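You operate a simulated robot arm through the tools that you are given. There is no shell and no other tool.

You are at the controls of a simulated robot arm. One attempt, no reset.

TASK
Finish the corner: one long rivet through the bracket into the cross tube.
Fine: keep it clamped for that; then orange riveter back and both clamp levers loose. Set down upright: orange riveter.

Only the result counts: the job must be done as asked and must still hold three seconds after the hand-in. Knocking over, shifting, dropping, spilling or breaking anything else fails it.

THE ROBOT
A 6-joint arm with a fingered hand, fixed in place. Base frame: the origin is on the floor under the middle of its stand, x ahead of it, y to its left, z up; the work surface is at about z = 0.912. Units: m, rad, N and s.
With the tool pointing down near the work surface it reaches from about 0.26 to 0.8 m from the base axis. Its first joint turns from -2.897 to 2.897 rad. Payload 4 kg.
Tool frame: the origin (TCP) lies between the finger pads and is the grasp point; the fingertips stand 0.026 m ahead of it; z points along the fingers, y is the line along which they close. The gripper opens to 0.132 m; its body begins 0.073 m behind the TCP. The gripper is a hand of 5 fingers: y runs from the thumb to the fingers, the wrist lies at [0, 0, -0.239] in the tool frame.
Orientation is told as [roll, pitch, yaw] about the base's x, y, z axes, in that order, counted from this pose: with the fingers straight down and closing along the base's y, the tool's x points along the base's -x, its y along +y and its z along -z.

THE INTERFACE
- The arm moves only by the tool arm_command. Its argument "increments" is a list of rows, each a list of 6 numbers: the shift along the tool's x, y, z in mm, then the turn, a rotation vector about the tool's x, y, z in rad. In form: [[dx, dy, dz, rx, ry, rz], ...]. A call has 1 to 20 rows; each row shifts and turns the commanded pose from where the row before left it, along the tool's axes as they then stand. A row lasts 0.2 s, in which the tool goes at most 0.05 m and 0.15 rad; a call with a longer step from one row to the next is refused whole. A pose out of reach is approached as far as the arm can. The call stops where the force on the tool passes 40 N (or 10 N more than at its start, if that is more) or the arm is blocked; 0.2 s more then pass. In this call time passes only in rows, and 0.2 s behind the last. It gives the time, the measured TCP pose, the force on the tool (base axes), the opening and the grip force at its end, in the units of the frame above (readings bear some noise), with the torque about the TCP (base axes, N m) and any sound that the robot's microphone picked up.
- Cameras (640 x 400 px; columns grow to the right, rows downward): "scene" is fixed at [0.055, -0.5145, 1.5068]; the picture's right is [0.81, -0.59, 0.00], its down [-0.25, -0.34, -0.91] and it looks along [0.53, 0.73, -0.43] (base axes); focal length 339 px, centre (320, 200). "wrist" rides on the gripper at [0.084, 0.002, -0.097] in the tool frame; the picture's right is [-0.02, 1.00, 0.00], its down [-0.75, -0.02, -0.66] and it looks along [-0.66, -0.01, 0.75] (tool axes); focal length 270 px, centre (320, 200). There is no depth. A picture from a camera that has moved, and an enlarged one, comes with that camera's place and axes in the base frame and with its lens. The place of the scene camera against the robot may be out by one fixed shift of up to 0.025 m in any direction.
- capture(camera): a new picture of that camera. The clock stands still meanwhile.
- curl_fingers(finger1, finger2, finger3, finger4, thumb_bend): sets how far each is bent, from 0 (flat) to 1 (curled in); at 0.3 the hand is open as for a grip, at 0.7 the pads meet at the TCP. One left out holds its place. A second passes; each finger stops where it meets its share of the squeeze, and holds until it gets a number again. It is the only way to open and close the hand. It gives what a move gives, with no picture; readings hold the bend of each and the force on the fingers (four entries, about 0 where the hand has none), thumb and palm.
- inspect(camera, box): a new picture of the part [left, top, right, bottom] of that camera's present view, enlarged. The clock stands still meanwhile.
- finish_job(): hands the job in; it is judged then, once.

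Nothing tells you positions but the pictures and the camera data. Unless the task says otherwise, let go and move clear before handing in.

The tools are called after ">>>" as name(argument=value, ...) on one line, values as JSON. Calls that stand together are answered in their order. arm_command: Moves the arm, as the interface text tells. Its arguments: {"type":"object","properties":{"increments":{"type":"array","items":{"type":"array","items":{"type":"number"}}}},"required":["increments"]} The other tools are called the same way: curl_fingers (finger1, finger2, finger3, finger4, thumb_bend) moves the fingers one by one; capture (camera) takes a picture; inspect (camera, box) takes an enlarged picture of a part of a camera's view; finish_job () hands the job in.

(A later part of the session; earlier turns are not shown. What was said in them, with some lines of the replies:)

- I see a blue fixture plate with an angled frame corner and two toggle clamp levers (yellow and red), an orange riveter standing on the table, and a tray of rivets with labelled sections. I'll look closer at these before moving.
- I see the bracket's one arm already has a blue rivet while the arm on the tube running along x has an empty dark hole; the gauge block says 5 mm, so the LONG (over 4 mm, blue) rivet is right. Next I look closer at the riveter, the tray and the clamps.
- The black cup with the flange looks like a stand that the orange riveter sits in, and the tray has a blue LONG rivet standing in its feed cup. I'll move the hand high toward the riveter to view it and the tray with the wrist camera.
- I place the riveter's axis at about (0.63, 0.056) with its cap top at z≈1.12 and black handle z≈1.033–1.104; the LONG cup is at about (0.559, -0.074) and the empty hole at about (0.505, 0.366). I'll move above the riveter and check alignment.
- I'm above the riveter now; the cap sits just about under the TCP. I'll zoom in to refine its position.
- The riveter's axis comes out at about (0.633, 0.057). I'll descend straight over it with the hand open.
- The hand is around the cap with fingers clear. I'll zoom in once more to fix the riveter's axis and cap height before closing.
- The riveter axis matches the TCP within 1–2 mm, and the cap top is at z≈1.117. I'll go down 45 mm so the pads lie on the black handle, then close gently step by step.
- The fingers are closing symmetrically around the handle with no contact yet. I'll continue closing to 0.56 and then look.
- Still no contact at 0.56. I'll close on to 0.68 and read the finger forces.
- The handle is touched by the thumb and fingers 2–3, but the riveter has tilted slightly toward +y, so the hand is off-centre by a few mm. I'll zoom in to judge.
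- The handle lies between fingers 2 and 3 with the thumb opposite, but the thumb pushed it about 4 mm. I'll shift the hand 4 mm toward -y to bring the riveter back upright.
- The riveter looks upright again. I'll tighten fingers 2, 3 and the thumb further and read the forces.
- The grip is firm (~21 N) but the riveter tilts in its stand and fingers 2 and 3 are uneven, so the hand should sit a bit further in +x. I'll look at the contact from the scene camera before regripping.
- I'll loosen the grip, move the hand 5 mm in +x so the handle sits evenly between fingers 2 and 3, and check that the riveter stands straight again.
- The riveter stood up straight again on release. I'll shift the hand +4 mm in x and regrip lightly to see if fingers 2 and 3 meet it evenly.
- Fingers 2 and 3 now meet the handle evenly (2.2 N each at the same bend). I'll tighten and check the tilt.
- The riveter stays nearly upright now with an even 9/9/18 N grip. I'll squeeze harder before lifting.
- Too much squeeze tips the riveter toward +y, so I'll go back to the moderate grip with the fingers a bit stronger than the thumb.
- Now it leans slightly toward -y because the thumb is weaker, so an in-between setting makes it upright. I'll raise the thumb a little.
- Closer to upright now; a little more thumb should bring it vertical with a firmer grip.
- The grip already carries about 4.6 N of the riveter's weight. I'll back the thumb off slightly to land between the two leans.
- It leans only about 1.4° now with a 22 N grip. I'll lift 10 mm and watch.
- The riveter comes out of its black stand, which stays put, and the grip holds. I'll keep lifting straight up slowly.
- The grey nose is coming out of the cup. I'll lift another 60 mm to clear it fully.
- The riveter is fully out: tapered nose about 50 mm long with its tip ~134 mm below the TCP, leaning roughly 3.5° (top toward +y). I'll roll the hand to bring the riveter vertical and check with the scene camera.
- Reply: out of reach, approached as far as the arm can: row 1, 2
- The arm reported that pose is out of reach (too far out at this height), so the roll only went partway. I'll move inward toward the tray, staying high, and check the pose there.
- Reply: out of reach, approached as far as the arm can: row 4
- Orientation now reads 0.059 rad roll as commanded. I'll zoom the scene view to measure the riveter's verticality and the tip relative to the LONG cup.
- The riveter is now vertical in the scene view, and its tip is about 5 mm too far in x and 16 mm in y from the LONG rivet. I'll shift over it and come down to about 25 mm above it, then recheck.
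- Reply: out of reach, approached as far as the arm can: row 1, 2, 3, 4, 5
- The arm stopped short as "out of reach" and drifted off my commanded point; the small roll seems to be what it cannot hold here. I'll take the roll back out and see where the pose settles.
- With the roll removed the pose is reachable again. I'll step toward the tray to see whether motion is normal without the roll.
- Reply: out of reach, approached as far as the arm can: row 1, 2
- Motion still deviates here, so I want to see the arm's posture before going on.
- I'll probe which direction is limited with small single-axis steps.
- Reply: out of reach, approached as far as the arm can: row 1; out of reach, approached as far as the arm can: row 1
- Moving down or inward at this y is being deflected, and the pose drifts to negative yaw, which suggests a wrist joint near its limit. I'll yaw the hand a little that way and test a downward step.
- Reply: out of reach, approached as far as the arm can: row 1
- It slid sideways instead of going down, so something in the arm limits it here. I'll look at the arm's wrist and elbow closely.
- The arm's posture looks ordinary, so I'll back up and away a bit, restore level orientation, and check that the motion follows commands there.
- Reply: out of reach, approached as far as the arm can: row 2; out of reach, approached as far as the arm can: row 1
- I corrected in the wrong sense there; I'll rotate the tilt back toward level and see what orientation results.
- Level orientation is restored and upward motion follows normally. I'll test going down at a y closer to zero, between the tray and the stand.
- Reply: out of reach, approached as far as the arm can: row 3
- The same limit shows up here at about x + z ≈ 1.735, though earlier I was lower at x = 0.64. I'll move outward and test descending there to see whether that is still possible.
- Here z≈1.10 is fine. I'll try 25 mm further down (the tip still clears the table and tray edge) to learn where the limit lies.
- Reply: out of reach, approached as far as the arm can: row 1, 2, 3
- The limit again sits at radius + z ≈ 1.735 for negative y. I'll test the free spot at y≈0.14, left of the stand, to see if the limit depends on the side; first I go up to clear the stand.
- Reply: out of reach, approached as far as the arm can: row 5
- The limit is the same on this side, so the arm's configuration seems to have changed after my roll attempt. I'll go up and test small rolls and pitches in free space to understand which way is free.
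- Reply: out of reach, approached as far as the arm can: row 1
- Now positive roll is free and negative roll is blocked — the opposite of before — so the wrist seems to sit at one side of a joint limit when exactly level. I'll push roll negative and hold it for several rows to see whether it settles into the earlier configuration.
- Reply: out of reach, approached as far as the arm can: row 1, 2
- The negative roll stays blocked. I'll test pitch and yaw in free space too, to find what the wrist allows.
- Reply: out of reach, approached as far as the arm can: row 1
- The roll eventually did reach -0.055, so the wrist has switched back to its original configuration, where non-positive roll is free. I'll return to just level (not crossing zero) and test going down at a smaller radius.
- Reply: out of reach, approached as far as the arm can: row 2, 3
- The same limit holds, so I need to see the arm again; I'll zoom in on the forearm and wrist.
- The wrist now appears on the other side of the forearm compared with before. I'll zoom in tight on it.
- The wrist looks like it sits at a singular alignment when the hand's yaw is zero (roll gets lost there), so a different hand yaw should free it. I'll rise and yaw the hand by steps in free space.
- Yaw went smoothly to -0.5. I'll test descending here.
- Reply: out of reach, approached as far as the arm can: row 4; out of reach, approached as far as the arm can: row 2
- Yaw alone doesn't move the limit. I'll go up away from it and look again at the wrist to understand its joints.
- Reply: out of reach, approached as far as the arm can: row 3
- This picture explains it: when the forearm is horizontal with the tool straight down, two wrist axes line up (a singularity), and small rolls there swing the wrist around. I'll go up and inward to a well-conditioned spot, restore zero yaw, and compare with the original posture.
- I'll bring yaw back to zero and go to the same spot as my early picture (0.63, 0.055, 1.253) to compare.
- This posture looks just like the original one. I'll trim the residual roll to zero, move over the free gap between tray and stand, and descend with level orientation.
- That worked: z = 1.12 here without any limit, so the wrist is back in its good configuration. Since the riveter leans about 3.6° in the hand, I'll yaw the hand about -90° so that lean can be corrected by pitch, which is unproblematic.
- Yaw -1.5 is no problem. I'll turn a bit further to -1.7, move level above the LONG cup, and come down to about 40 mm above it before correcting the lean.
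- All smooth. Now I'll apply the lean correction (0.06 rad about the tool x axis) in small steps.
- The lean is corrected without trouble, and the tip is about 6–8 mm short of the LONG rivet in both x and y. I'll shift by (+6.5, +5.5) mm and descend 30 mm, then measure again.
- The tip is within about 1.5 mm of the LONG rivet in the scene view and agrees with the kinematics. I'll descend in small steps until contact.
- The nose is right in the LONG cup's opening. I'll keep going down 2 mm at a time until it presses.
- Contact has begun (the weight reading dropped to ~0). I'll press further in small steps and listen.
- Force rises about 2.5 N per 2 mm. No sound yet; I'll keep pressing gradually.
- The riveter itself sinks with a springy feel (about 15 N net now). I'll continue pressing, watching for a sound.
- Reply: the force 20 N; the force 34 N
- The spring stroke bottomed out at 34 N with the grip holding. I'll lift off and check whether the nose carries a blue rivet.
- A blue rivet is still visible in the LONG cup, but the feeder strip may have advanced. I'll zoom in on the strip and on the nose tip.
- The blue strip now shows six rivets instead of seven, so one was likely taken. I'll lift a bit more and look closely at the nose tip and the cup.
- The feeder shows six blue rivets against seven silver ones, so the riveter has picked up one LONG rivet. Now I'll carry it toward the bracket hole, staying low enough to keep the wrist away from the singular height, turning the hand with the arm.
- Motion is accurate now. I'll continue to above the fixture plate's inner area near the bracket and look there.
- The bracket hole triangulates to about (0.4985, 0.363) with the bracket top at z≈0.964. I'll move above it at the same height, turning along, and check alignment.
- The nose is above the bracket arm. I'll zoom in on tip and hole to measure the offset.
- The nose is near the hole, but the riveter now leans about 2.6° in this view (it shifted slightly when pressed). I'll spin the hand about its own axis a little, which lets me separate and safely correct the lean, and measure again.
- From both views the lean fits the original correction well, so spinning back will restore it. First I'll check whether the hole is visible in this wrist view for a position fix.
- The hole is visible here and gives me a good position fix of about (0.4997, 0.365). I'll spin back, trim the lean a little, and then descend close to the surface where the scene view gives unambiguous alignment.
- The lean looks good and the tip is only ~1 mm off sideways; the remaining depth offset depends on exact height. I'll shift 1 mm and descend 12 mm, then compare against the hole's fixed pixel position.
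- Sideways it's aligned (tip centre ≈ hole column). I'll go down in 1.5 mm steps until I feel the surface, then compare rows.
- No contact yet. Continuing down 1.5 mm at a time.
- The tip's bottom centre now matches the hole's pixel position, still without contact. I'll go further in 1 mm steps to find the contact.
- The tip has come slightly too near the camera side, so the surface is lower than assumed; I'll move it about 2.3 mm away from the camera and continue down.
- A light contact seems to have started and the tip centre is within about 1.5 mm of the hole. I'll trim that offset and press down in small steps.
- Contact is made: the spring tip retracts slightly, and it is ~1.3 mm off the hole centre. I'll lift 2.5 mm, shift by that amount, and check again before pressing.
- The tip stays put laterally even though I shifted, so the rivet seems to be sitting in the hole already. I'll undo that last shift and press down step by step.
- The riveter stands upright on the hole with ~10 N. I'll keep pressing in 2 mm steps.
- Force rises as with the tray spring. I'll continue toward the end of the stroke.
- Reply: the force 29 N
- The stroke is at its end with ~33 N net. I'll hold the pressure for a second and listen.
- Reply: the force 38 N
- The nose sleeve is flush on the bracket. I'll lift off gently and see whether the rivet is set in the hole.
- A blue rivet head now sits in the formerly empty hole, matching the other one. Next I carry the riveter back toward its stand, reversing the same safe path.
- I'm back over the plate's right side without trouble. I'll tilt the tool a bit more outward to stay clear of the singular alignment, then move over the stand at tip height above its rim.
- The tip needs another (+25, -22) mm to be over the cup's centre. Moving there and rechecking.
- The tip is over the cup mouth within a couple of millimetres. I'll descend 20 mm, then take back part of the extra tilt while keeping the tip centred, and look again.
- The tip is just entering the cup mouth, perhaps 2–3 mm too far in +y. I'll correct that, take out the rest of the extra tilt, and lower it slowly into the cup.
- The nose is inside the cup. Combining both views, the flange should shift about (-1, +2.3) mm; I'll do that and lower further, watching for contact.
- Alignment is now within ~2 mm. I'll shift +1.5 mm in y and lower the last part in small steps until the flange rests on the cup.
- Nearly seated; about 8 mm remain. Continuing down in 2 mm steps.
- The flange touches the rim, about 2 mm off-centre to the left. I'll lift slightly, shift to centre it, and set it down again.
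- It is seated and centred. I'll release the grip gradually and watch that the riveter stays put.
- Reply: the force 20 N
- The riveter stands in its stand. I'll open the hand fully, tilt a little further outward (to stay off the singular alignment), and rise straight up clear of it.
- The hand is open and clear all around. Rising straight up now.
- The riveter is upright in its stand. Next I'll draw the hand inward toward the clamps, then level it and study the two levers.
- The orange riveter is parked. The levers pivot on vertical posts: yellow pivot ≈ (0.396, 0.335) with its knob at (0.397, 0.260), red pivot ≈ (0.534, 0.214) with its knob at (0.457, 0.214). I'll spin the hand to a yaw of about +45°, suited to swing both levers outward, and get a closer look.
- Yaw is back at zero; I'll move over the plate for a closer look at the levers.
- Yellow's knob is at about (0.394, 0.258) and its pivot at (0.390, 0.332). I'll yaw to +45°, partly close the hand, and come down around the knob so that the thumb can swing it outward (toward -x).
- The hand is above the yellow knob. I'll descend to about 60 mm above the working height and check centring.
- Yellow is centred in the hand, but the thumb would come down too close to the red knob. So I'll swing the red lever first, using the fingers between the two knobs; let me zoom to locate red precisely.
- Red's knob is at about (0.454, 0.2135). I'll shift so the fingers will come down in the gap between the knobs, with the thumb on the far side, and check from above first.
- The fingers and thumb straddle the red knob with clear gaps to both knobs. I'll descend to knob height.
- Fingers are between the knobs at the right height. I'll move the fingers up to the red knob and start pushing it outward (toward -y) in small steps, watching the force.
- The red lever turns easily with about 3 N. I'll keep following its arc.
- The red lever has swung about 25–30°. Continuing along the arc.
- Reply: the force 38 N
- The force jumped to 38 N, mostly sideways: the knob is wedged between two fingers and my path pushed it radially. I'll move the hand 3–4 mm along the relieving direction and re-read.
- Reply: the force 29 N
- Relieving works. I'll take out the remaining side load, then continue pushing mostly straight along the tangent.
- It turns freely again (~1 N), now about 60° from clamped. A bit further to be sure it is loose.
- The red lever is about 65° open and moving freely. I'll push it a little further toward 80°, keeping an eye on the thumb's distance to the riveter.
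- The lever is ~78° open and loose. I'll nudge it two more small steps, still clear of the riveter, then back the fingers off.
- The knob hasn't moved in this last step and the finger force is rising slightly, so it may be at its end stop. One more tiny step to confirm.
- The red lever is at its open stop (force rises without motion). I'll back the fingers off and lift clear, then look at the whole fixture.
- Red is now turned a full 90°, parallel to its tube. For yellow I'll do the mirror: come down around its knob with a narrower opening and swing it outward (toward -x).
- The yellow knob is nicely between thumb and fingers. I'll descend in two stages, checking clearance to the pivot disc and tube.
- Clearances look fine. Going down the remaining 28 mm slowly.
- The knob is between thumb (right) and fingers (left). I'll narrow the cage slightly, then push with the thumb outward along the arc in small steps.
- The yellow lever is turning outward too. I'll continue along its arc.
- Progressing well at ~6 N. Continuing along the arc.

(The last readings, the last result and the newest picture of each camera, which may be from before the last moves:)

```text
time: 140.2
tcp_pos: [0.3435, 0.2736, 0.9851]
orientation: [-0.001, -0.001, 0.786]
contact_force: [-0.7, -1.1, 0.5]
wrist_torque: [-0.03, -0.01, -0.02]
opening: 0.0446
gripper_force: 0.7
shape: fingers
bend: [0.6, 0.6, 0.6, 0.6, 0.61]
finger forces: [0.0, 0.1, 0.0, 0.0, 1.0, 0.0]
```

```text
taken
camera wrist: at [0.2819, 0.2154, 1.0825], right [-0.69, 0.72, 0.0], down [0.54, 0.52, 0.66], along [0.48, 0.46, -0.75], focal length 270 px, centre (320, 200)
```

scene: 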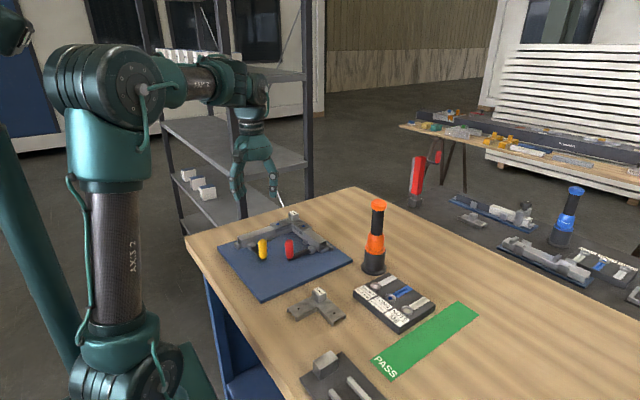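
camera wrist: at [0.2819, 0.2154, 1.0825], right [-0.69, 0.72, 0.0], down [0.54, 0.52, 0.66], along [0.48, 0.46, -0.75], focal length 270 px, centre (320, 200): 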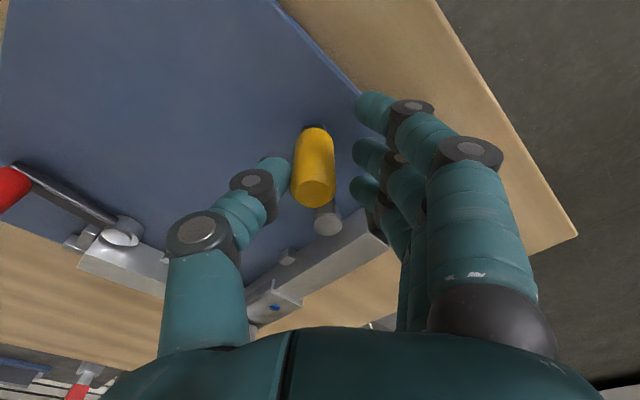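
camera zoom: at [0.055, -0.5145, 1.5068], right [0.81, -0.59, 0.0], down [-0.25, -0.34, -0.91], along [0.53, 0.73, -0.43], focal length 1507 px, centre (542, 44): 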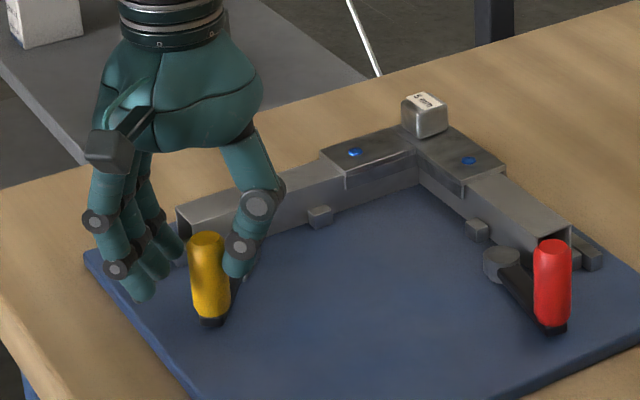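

The yellow lever is past 45° and the force has dropped—the clamp has let go. I'll carry on toward the open stop.

>>> arm_command(increments=[[-0.2, 4.7, 0, 0, 0, 0], [-0.6, 4.6, 0, 0, 0, 0], [-0.9, 4.5, 0, 0, 0, 0], [-1.2, 4.4, 0, 0, 0, 0]])

>>> inspect(camera="scene", box=[220, 190, 320, 280])

>>> capture(camera="wrist")

```text
time: 141.2
tcp_pos: [0.3324, 0.2893, 0.9858]
orientation: [-0.001, -0.003, 0.784]
contact_force: [1.3, -0.8, 0.4]
wrist_torque: [-0.04, -0.01, -0.03]
opening: 0.0446
gripper_force: 0.3
shape: fingers
bend: [0.6, 0.6, 0.6, 0.6, 0.61]
finger forces: [0.1, 0.0, 0.0, 0.0, 0.7, 0.0]
```

```text
4.44 times, centred on (270, 235) of scene
camera zoom: at [0.055, -0.5145, 1.5068], right [0.81, -0.59, 0.0], down [-0.25, -0.34, -0.91], along [0.53, 0.73, -0.43], focal length 1507 px, centre (542, 44)
```

zoom: 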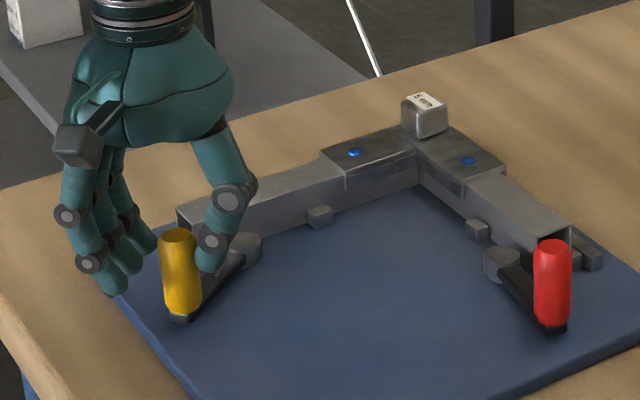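

```text
taken
camera wrist: at [0.2704, 0.2308, 1.0827], right [-0.69, 0.72, 0.0], down [0.54, 0.52, 0.66], along [0.48, 0.46, -0.75], focal length 270 px, centre (320, 200)
```

wrist: 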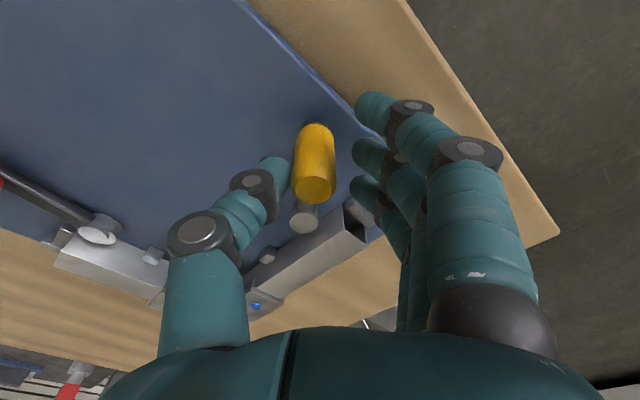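

About 60° now. Continuing.

>>> arm_command(increments=[[-1.5, 4.4, 0, 0, 0, 0], [-1.8, 4.2, 0, 0, 0, 0], [-2, 4, 0, 0, 0, 0], [-2.2, 3.9, 0, 0, 0, 0]])

>>> inspect(camera="scene", box=[220, 190, 320, 280])

>>> capture(camera="wrist")

```text
time: 142.2
tcp_pos: [0.3283, 0.3054, 0.9865]
orientation: [-0.001, -0.002, 0.786]
contact_force: [-0.2, -0.5, -0.4]
wrist_torque: [-0.04, 0.01, 0.01]
opening: 0.0446
gripper_force: 0.2
shape: fingers
bend: [0.6, 0.6, 0.6, 0.6, 0.61]
finger forces: [0.1, 0.1, 0.1, 0.1, 0.7, 0.1]
```

```text
4.44 times, centred on (270, 235) of scene
camera zoom: at [0.055, -0.5145, 1.5068], right [0.81, -0.59, 0.0], down [-0.25, -0.34, -0.91], along [0.53, 0.73, -0.43], focal length 1507 px, centre (542, 44)
```

zoom: 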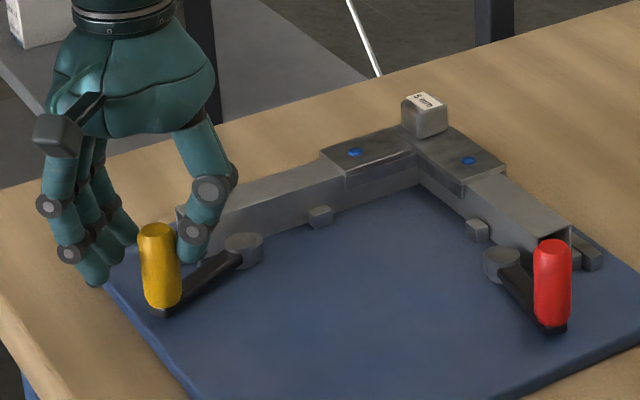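

```text
taken
camera wrist: at [0.2651, 0.2474, 1.0831], right [-0.69, 0.72, 0.0], down [0.54, 0.52, 0.66], along [0.48, 0.46, -0.75], focal length 270 px, centre (320, 200)
```

wrist: 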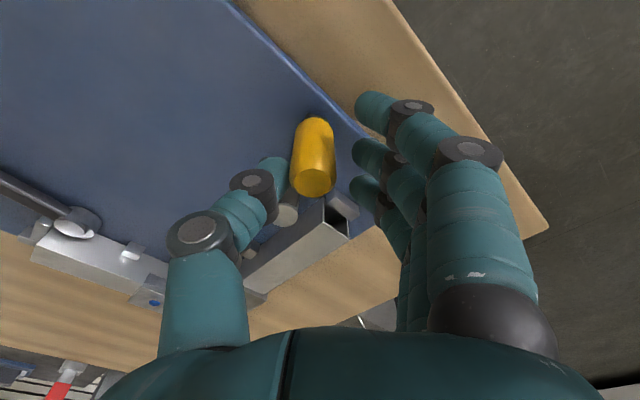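

About 75°. A little more toward the stop, watching the force.

>>> arm_command(increments=[[-2.3, 3.4, 0, 0, 0, 0], [-2.4, 3.3, 0, 0, 0, 0]])

>>> arm_command(increments=[[-2.5, 3.2, 0, 0, 0, 0], [-2.6, 3, 0, 0, 0, 0]])

>>> inspect(camera="scene", box=[220, 190, 320, 280])

>>> capture(camera="wrist")

```text
time: 142.8
tcp_pos: [0.327, 0.314, 0.986]
orientation: [-0.001, -0.003, 0.786]
contact_force: [0.8, -1.2, 0.2]
wrist_torque: [0.01, -0.01, -0.01]
opening: 0.0446
gripper_force: 0.6
shape: fingers
bend: [0.6, 0.6, 0.6, 0.6, 0.61]
finger forces: [0.0, 0.0, 0.1, 0.0, 0.6, 0.0]
```

```text
time: 143.4
tcp_pos: [0.3249, 0.3221, 0.9855]
orientation: [-0.001, -0.001, 0.787]
contact_force: [0.1, -0.4, 0.1]
wrist_torque: [0.0, 0.0, 0.0]
opening: 0.0436
gripper_force: 0.1
shape: fingers
bend: [0.6, 0.6, 0.6, 0.6, 0.62]
finger forces: [0.0, 0.0, 0.1, 0.0, 0.0, 0.0]
```

```text
4.44 times, centred on (270, 235) of scene
camera zoom: at [0.055, -0.5145, 1.5068], right [0.81, -0.59, 0.0], down [-0.25, -0.34, -0.91], along [0.53, 0.73, -0.43], focal length 1507 px, centre (542, 44)
```

zoom: 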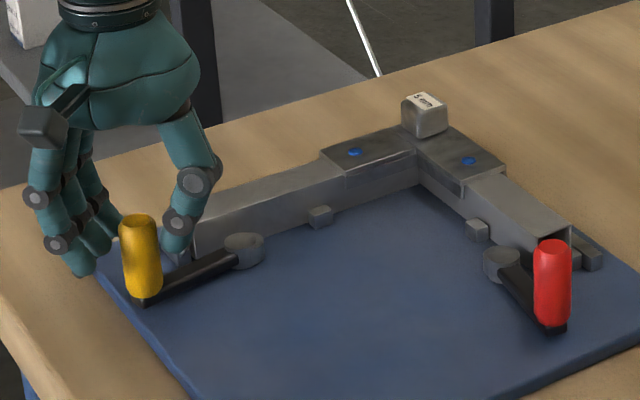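

```text
taken
camera wrist: at [0.2623, 0.263, 1.0826], right [-0.69, 0.72, 0.0], down [0.54, 0.52, 0.66], along [0.48, 0.46, -0.75], focal length 270 px, centre (320, 200)
```

wrist: 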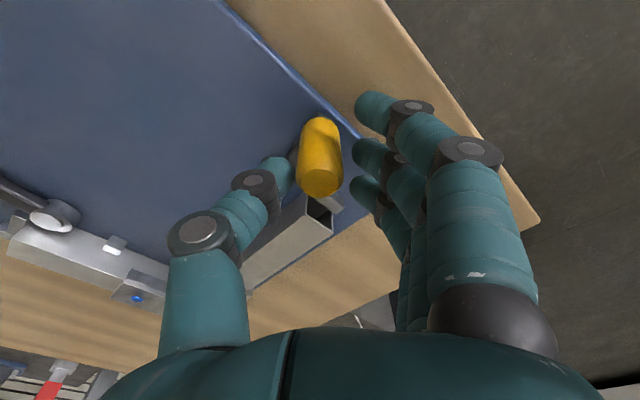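

The yellow lever is now about 88° open, parallel to its tube. One small extra nudge to confirm it sits at its stop, then I'll back away.

>>> arm_command(increments=[[-1.5, 2, 0, 0, 0, 0], [-1.5, 2, 0, 0, 0, 0]])

>>> inspect(camera="scene", box=[220, 190, 320, 280])

```text
time: 144.0
tcp_pos: [0.3236, 0.3268, 0.9852]
orientation: [-0.002, -0.001, 0.788]
contact_force: [1.5, -0.8, 0.2]
wrist_torque: [-0.03, -0.02, -0.01]
opening: 0.0442
gripper_force: 0.6
shape: fingers
bend: [0.6, 0.6, 0.6, 0.6, 0.62]
finger forces: [0.0, 0.1, 0.0, 0.0, 1.3, 0.1]
```

```text
4.44 times, centred on (270, 235) of scene
camera zoom: at [0.055, -0.5145, 1.5068], right [0.81, -0.59, 0.0], down [-0.25, -0.34, -0.91], along [0.53, 0.73, -0.43], focal length 1507 px, centre (542, 44)
```

zoom: 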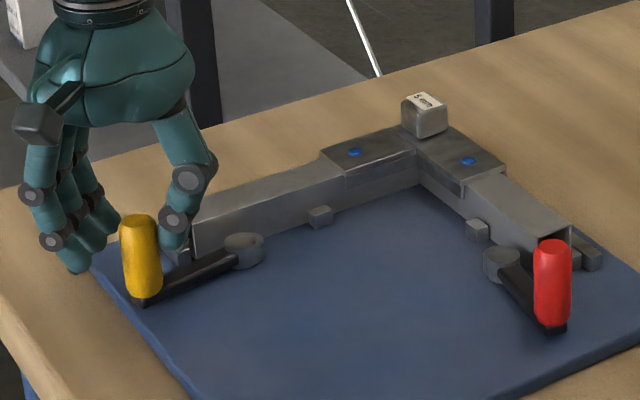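

Both levers are at their open stops. I'll ease the thumb off, open the hand a bit, and lift straight up.

>>> arm_command(increments=[[1, -3, 0, 0, 0, 0]])

>>> arm_command(increments=[[0, 0, -15, 0, 0, 0], [0, 0, -20, 0, 0, 0], [0, 0, -20, 0, 0, 0], [0, 0, -25, 0, 0, 0], [0, 0, -25, 0, 0, 0]])

>>> capture(camera="scene")

>>> inspect(camera="scene", box=[210, 190, 410, 310])

>>> capture(camera="wrist")

```text
time: 144.4
tcp_pos: [0.3255, 0.3241, 0.985]
orientation: [-0.002, 0.0, 0.785]
contact_force: [-1.2, -0.3, -0.6]
wrist_torque: [-0.04, -0.01, -0.01]
opening: 0.0437
gripper_force: 0.1
shape: fingers
bend: [0.6, 0.6, 0.6, 0.6, 0.62]
finger forces: [0.0, 0.0, 0.0, 0.0, 0.0, 0.0]
```

```text
time: 145.6
tcp_pos: [0.3253, 0.3228, 1.0912]
orientation: [-0.002, -0.001, 0.784]
contact_force: [0.0, 0.3, 0.3]
wrist_torque: [-0.02, -0.02, -0.01]
opening: 0.0436
gripper_force: 0.0
shape: fingers
bend: [0.6, 0.6, 0.6, 0.6, 0.62]
finger forces: [0.1, 0.1, 0.0, 0.0, 0.1, 0.0]
```

```text
taken
```

scene: 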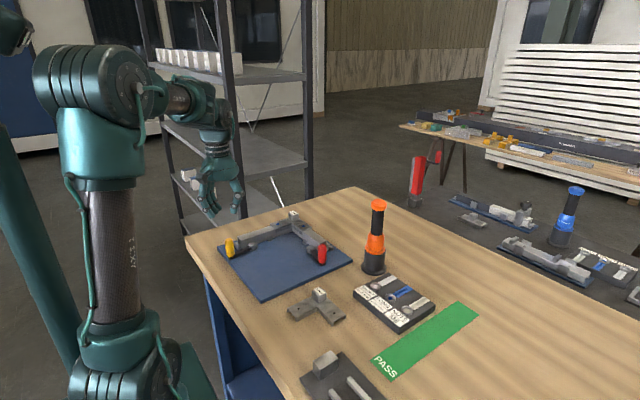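

```text
3.20 times, centred on (310, 250) of scene
camera zoom: at [0.055, -0.5145, 1.5068], right [0.81, -0.59, 0.0], down [-0.25, -0.34, -0.91], along [0.53, 0.73, -0.43], focal length 1085 px, centre (352, 40)
```

zoom: 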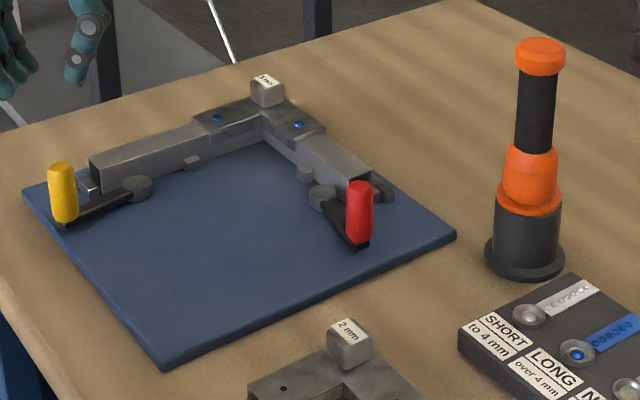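

```text
taken
camera wrist: at [0.2635, 0.2648, 1.1881], right [-0.69, 0.72, 0.0], down [0.54, 0.52, 0.66], along [0.48, 0.46, -0.75], focal length 270 px, centre (320, 200)
```

wrist: 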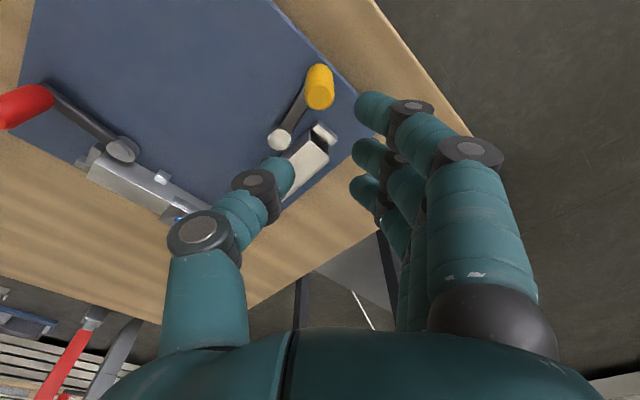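

Both levers are open, both blue rivets are in place, and the riveter stands upright. I'll zoom in on the riveter's seating and the rivets as a final check.

>>> inspect(camera="scene", box=[340, 190, 420, 285])

>>> inspect(camera="scene", box=[215, 200, 345, 270])

>>> inspect(camera="scene", box=[340, 260, 450, 340])

```text
4.21 times, centred on (380, 238) of scene
camera zoom: at [0.055, -0.5145, 1.5068], right [0.81, -0.59, 0.0], down [-0.25, -0.34, -0.91], along [0.53, 0.73, -0.43], focal length 1428 px, centre (67, 42)
```

zoom: 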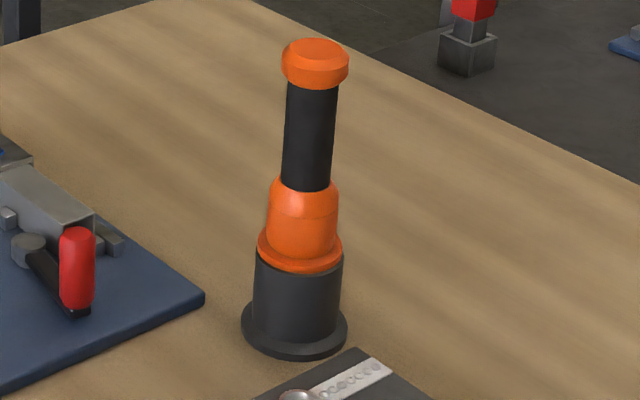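

```text
4.92 times, centred on (280, 235) of scene
camera zoom: at [0.055, -0.5145, 1.5068], right [0.81, -0.59, 0.0], down [-0.25, -0.34, -0.91], along [0.53, 0.73, -0.43], focal length 1669 px, centre (517, 28)
```

zoom: 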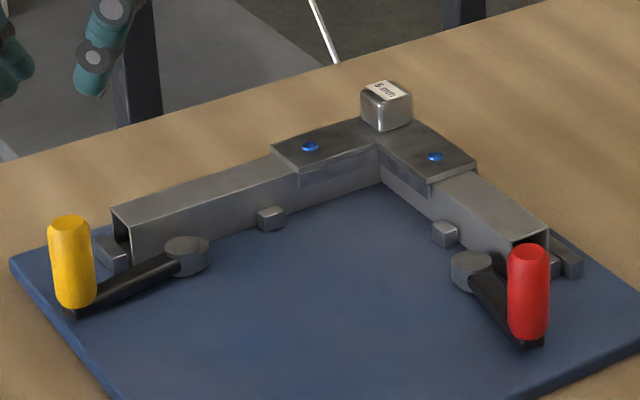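

```text
5.00 times, centred on (395, 300) of scene
camera zoom: at [0.055, -0.5145, 1.5068], right [0.81, -0.59, 0.0], down [-0.25, -0.34, -0.91], along [0.53, 0.73, -0.43], focal length 1695 px, centre (-55, -300)
```

zoom: 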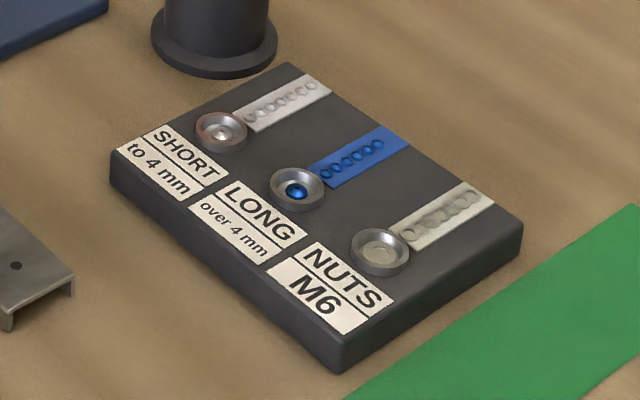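

Everything checks out: one new long rivet set, the riveter back upright in its stand exactly as at the start, both levers swung open, and tray and fixture unmoved. I'll raise the hand a bit more to be well clear and then hand in.

>>> arm_command(increments=[[0, 0, -20, 0, 0, 0], [0, 0, -20, 0, 0, 0], [0, 0, -20, 0, 0, 0], [0, 0, 0, 0, 0, 0]])

>>> capture(camera="scene")

```text
time: 146.6
tcp_pos: [0.3263, 0.3233, 1.1496]
orientation: [-0.002, -0.002, 0.786]
contact_force: [0.3, 0.2, -0.1]
wrist_torque: [-0.01, -0.01, -0.01]
opening: 0.0438
gripper_force: 0.1
shape: fingers
bend: [0.6, 0.6, 0.6, 0.6, 0.62]
finger forces: [0.0, 0.0, 0.0, 0.1, 0.0, 0.0]
```

```text
taken
```

scene: 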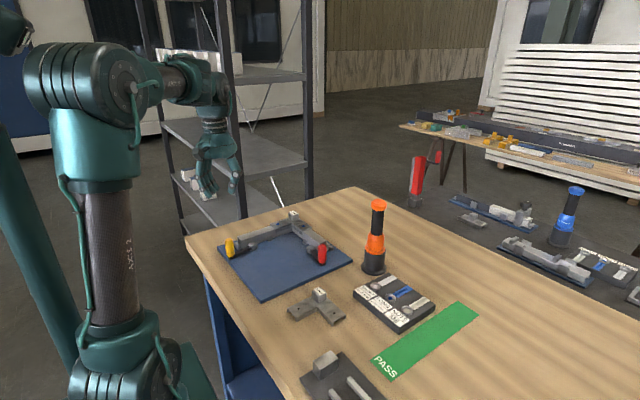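

The hand is clear, and the scene shows the finished corner with both levers open and the orange riveter standing upright in its stand. Handing the job in.

>>> finish_job()

```text
The job is handed in.
```

The corner is finished and handed in. I haven't been told how it was judged.

- **Rivet:** one long (blue) rivet is set through the bracket into the tube that had the empty hole. Both clamps were still closed when I pressed it. The tray strip dropped from seven to six blue rivets, and a second blue head now shows on the bracket. The microphone picked up no sound when I loaded the rivet or when I set it.
- **Riveter:** the orange riveter is back in its black stand, upright, and looks the same as at the start.
- **Clamps:** both levers are swung outward about 90°, each to where it stopped moving.
- **Everything else:** in the last pictures the tray, the stand, the fixture plate and the other parts on the table look unmoved. The hand is empty and clear of the work.
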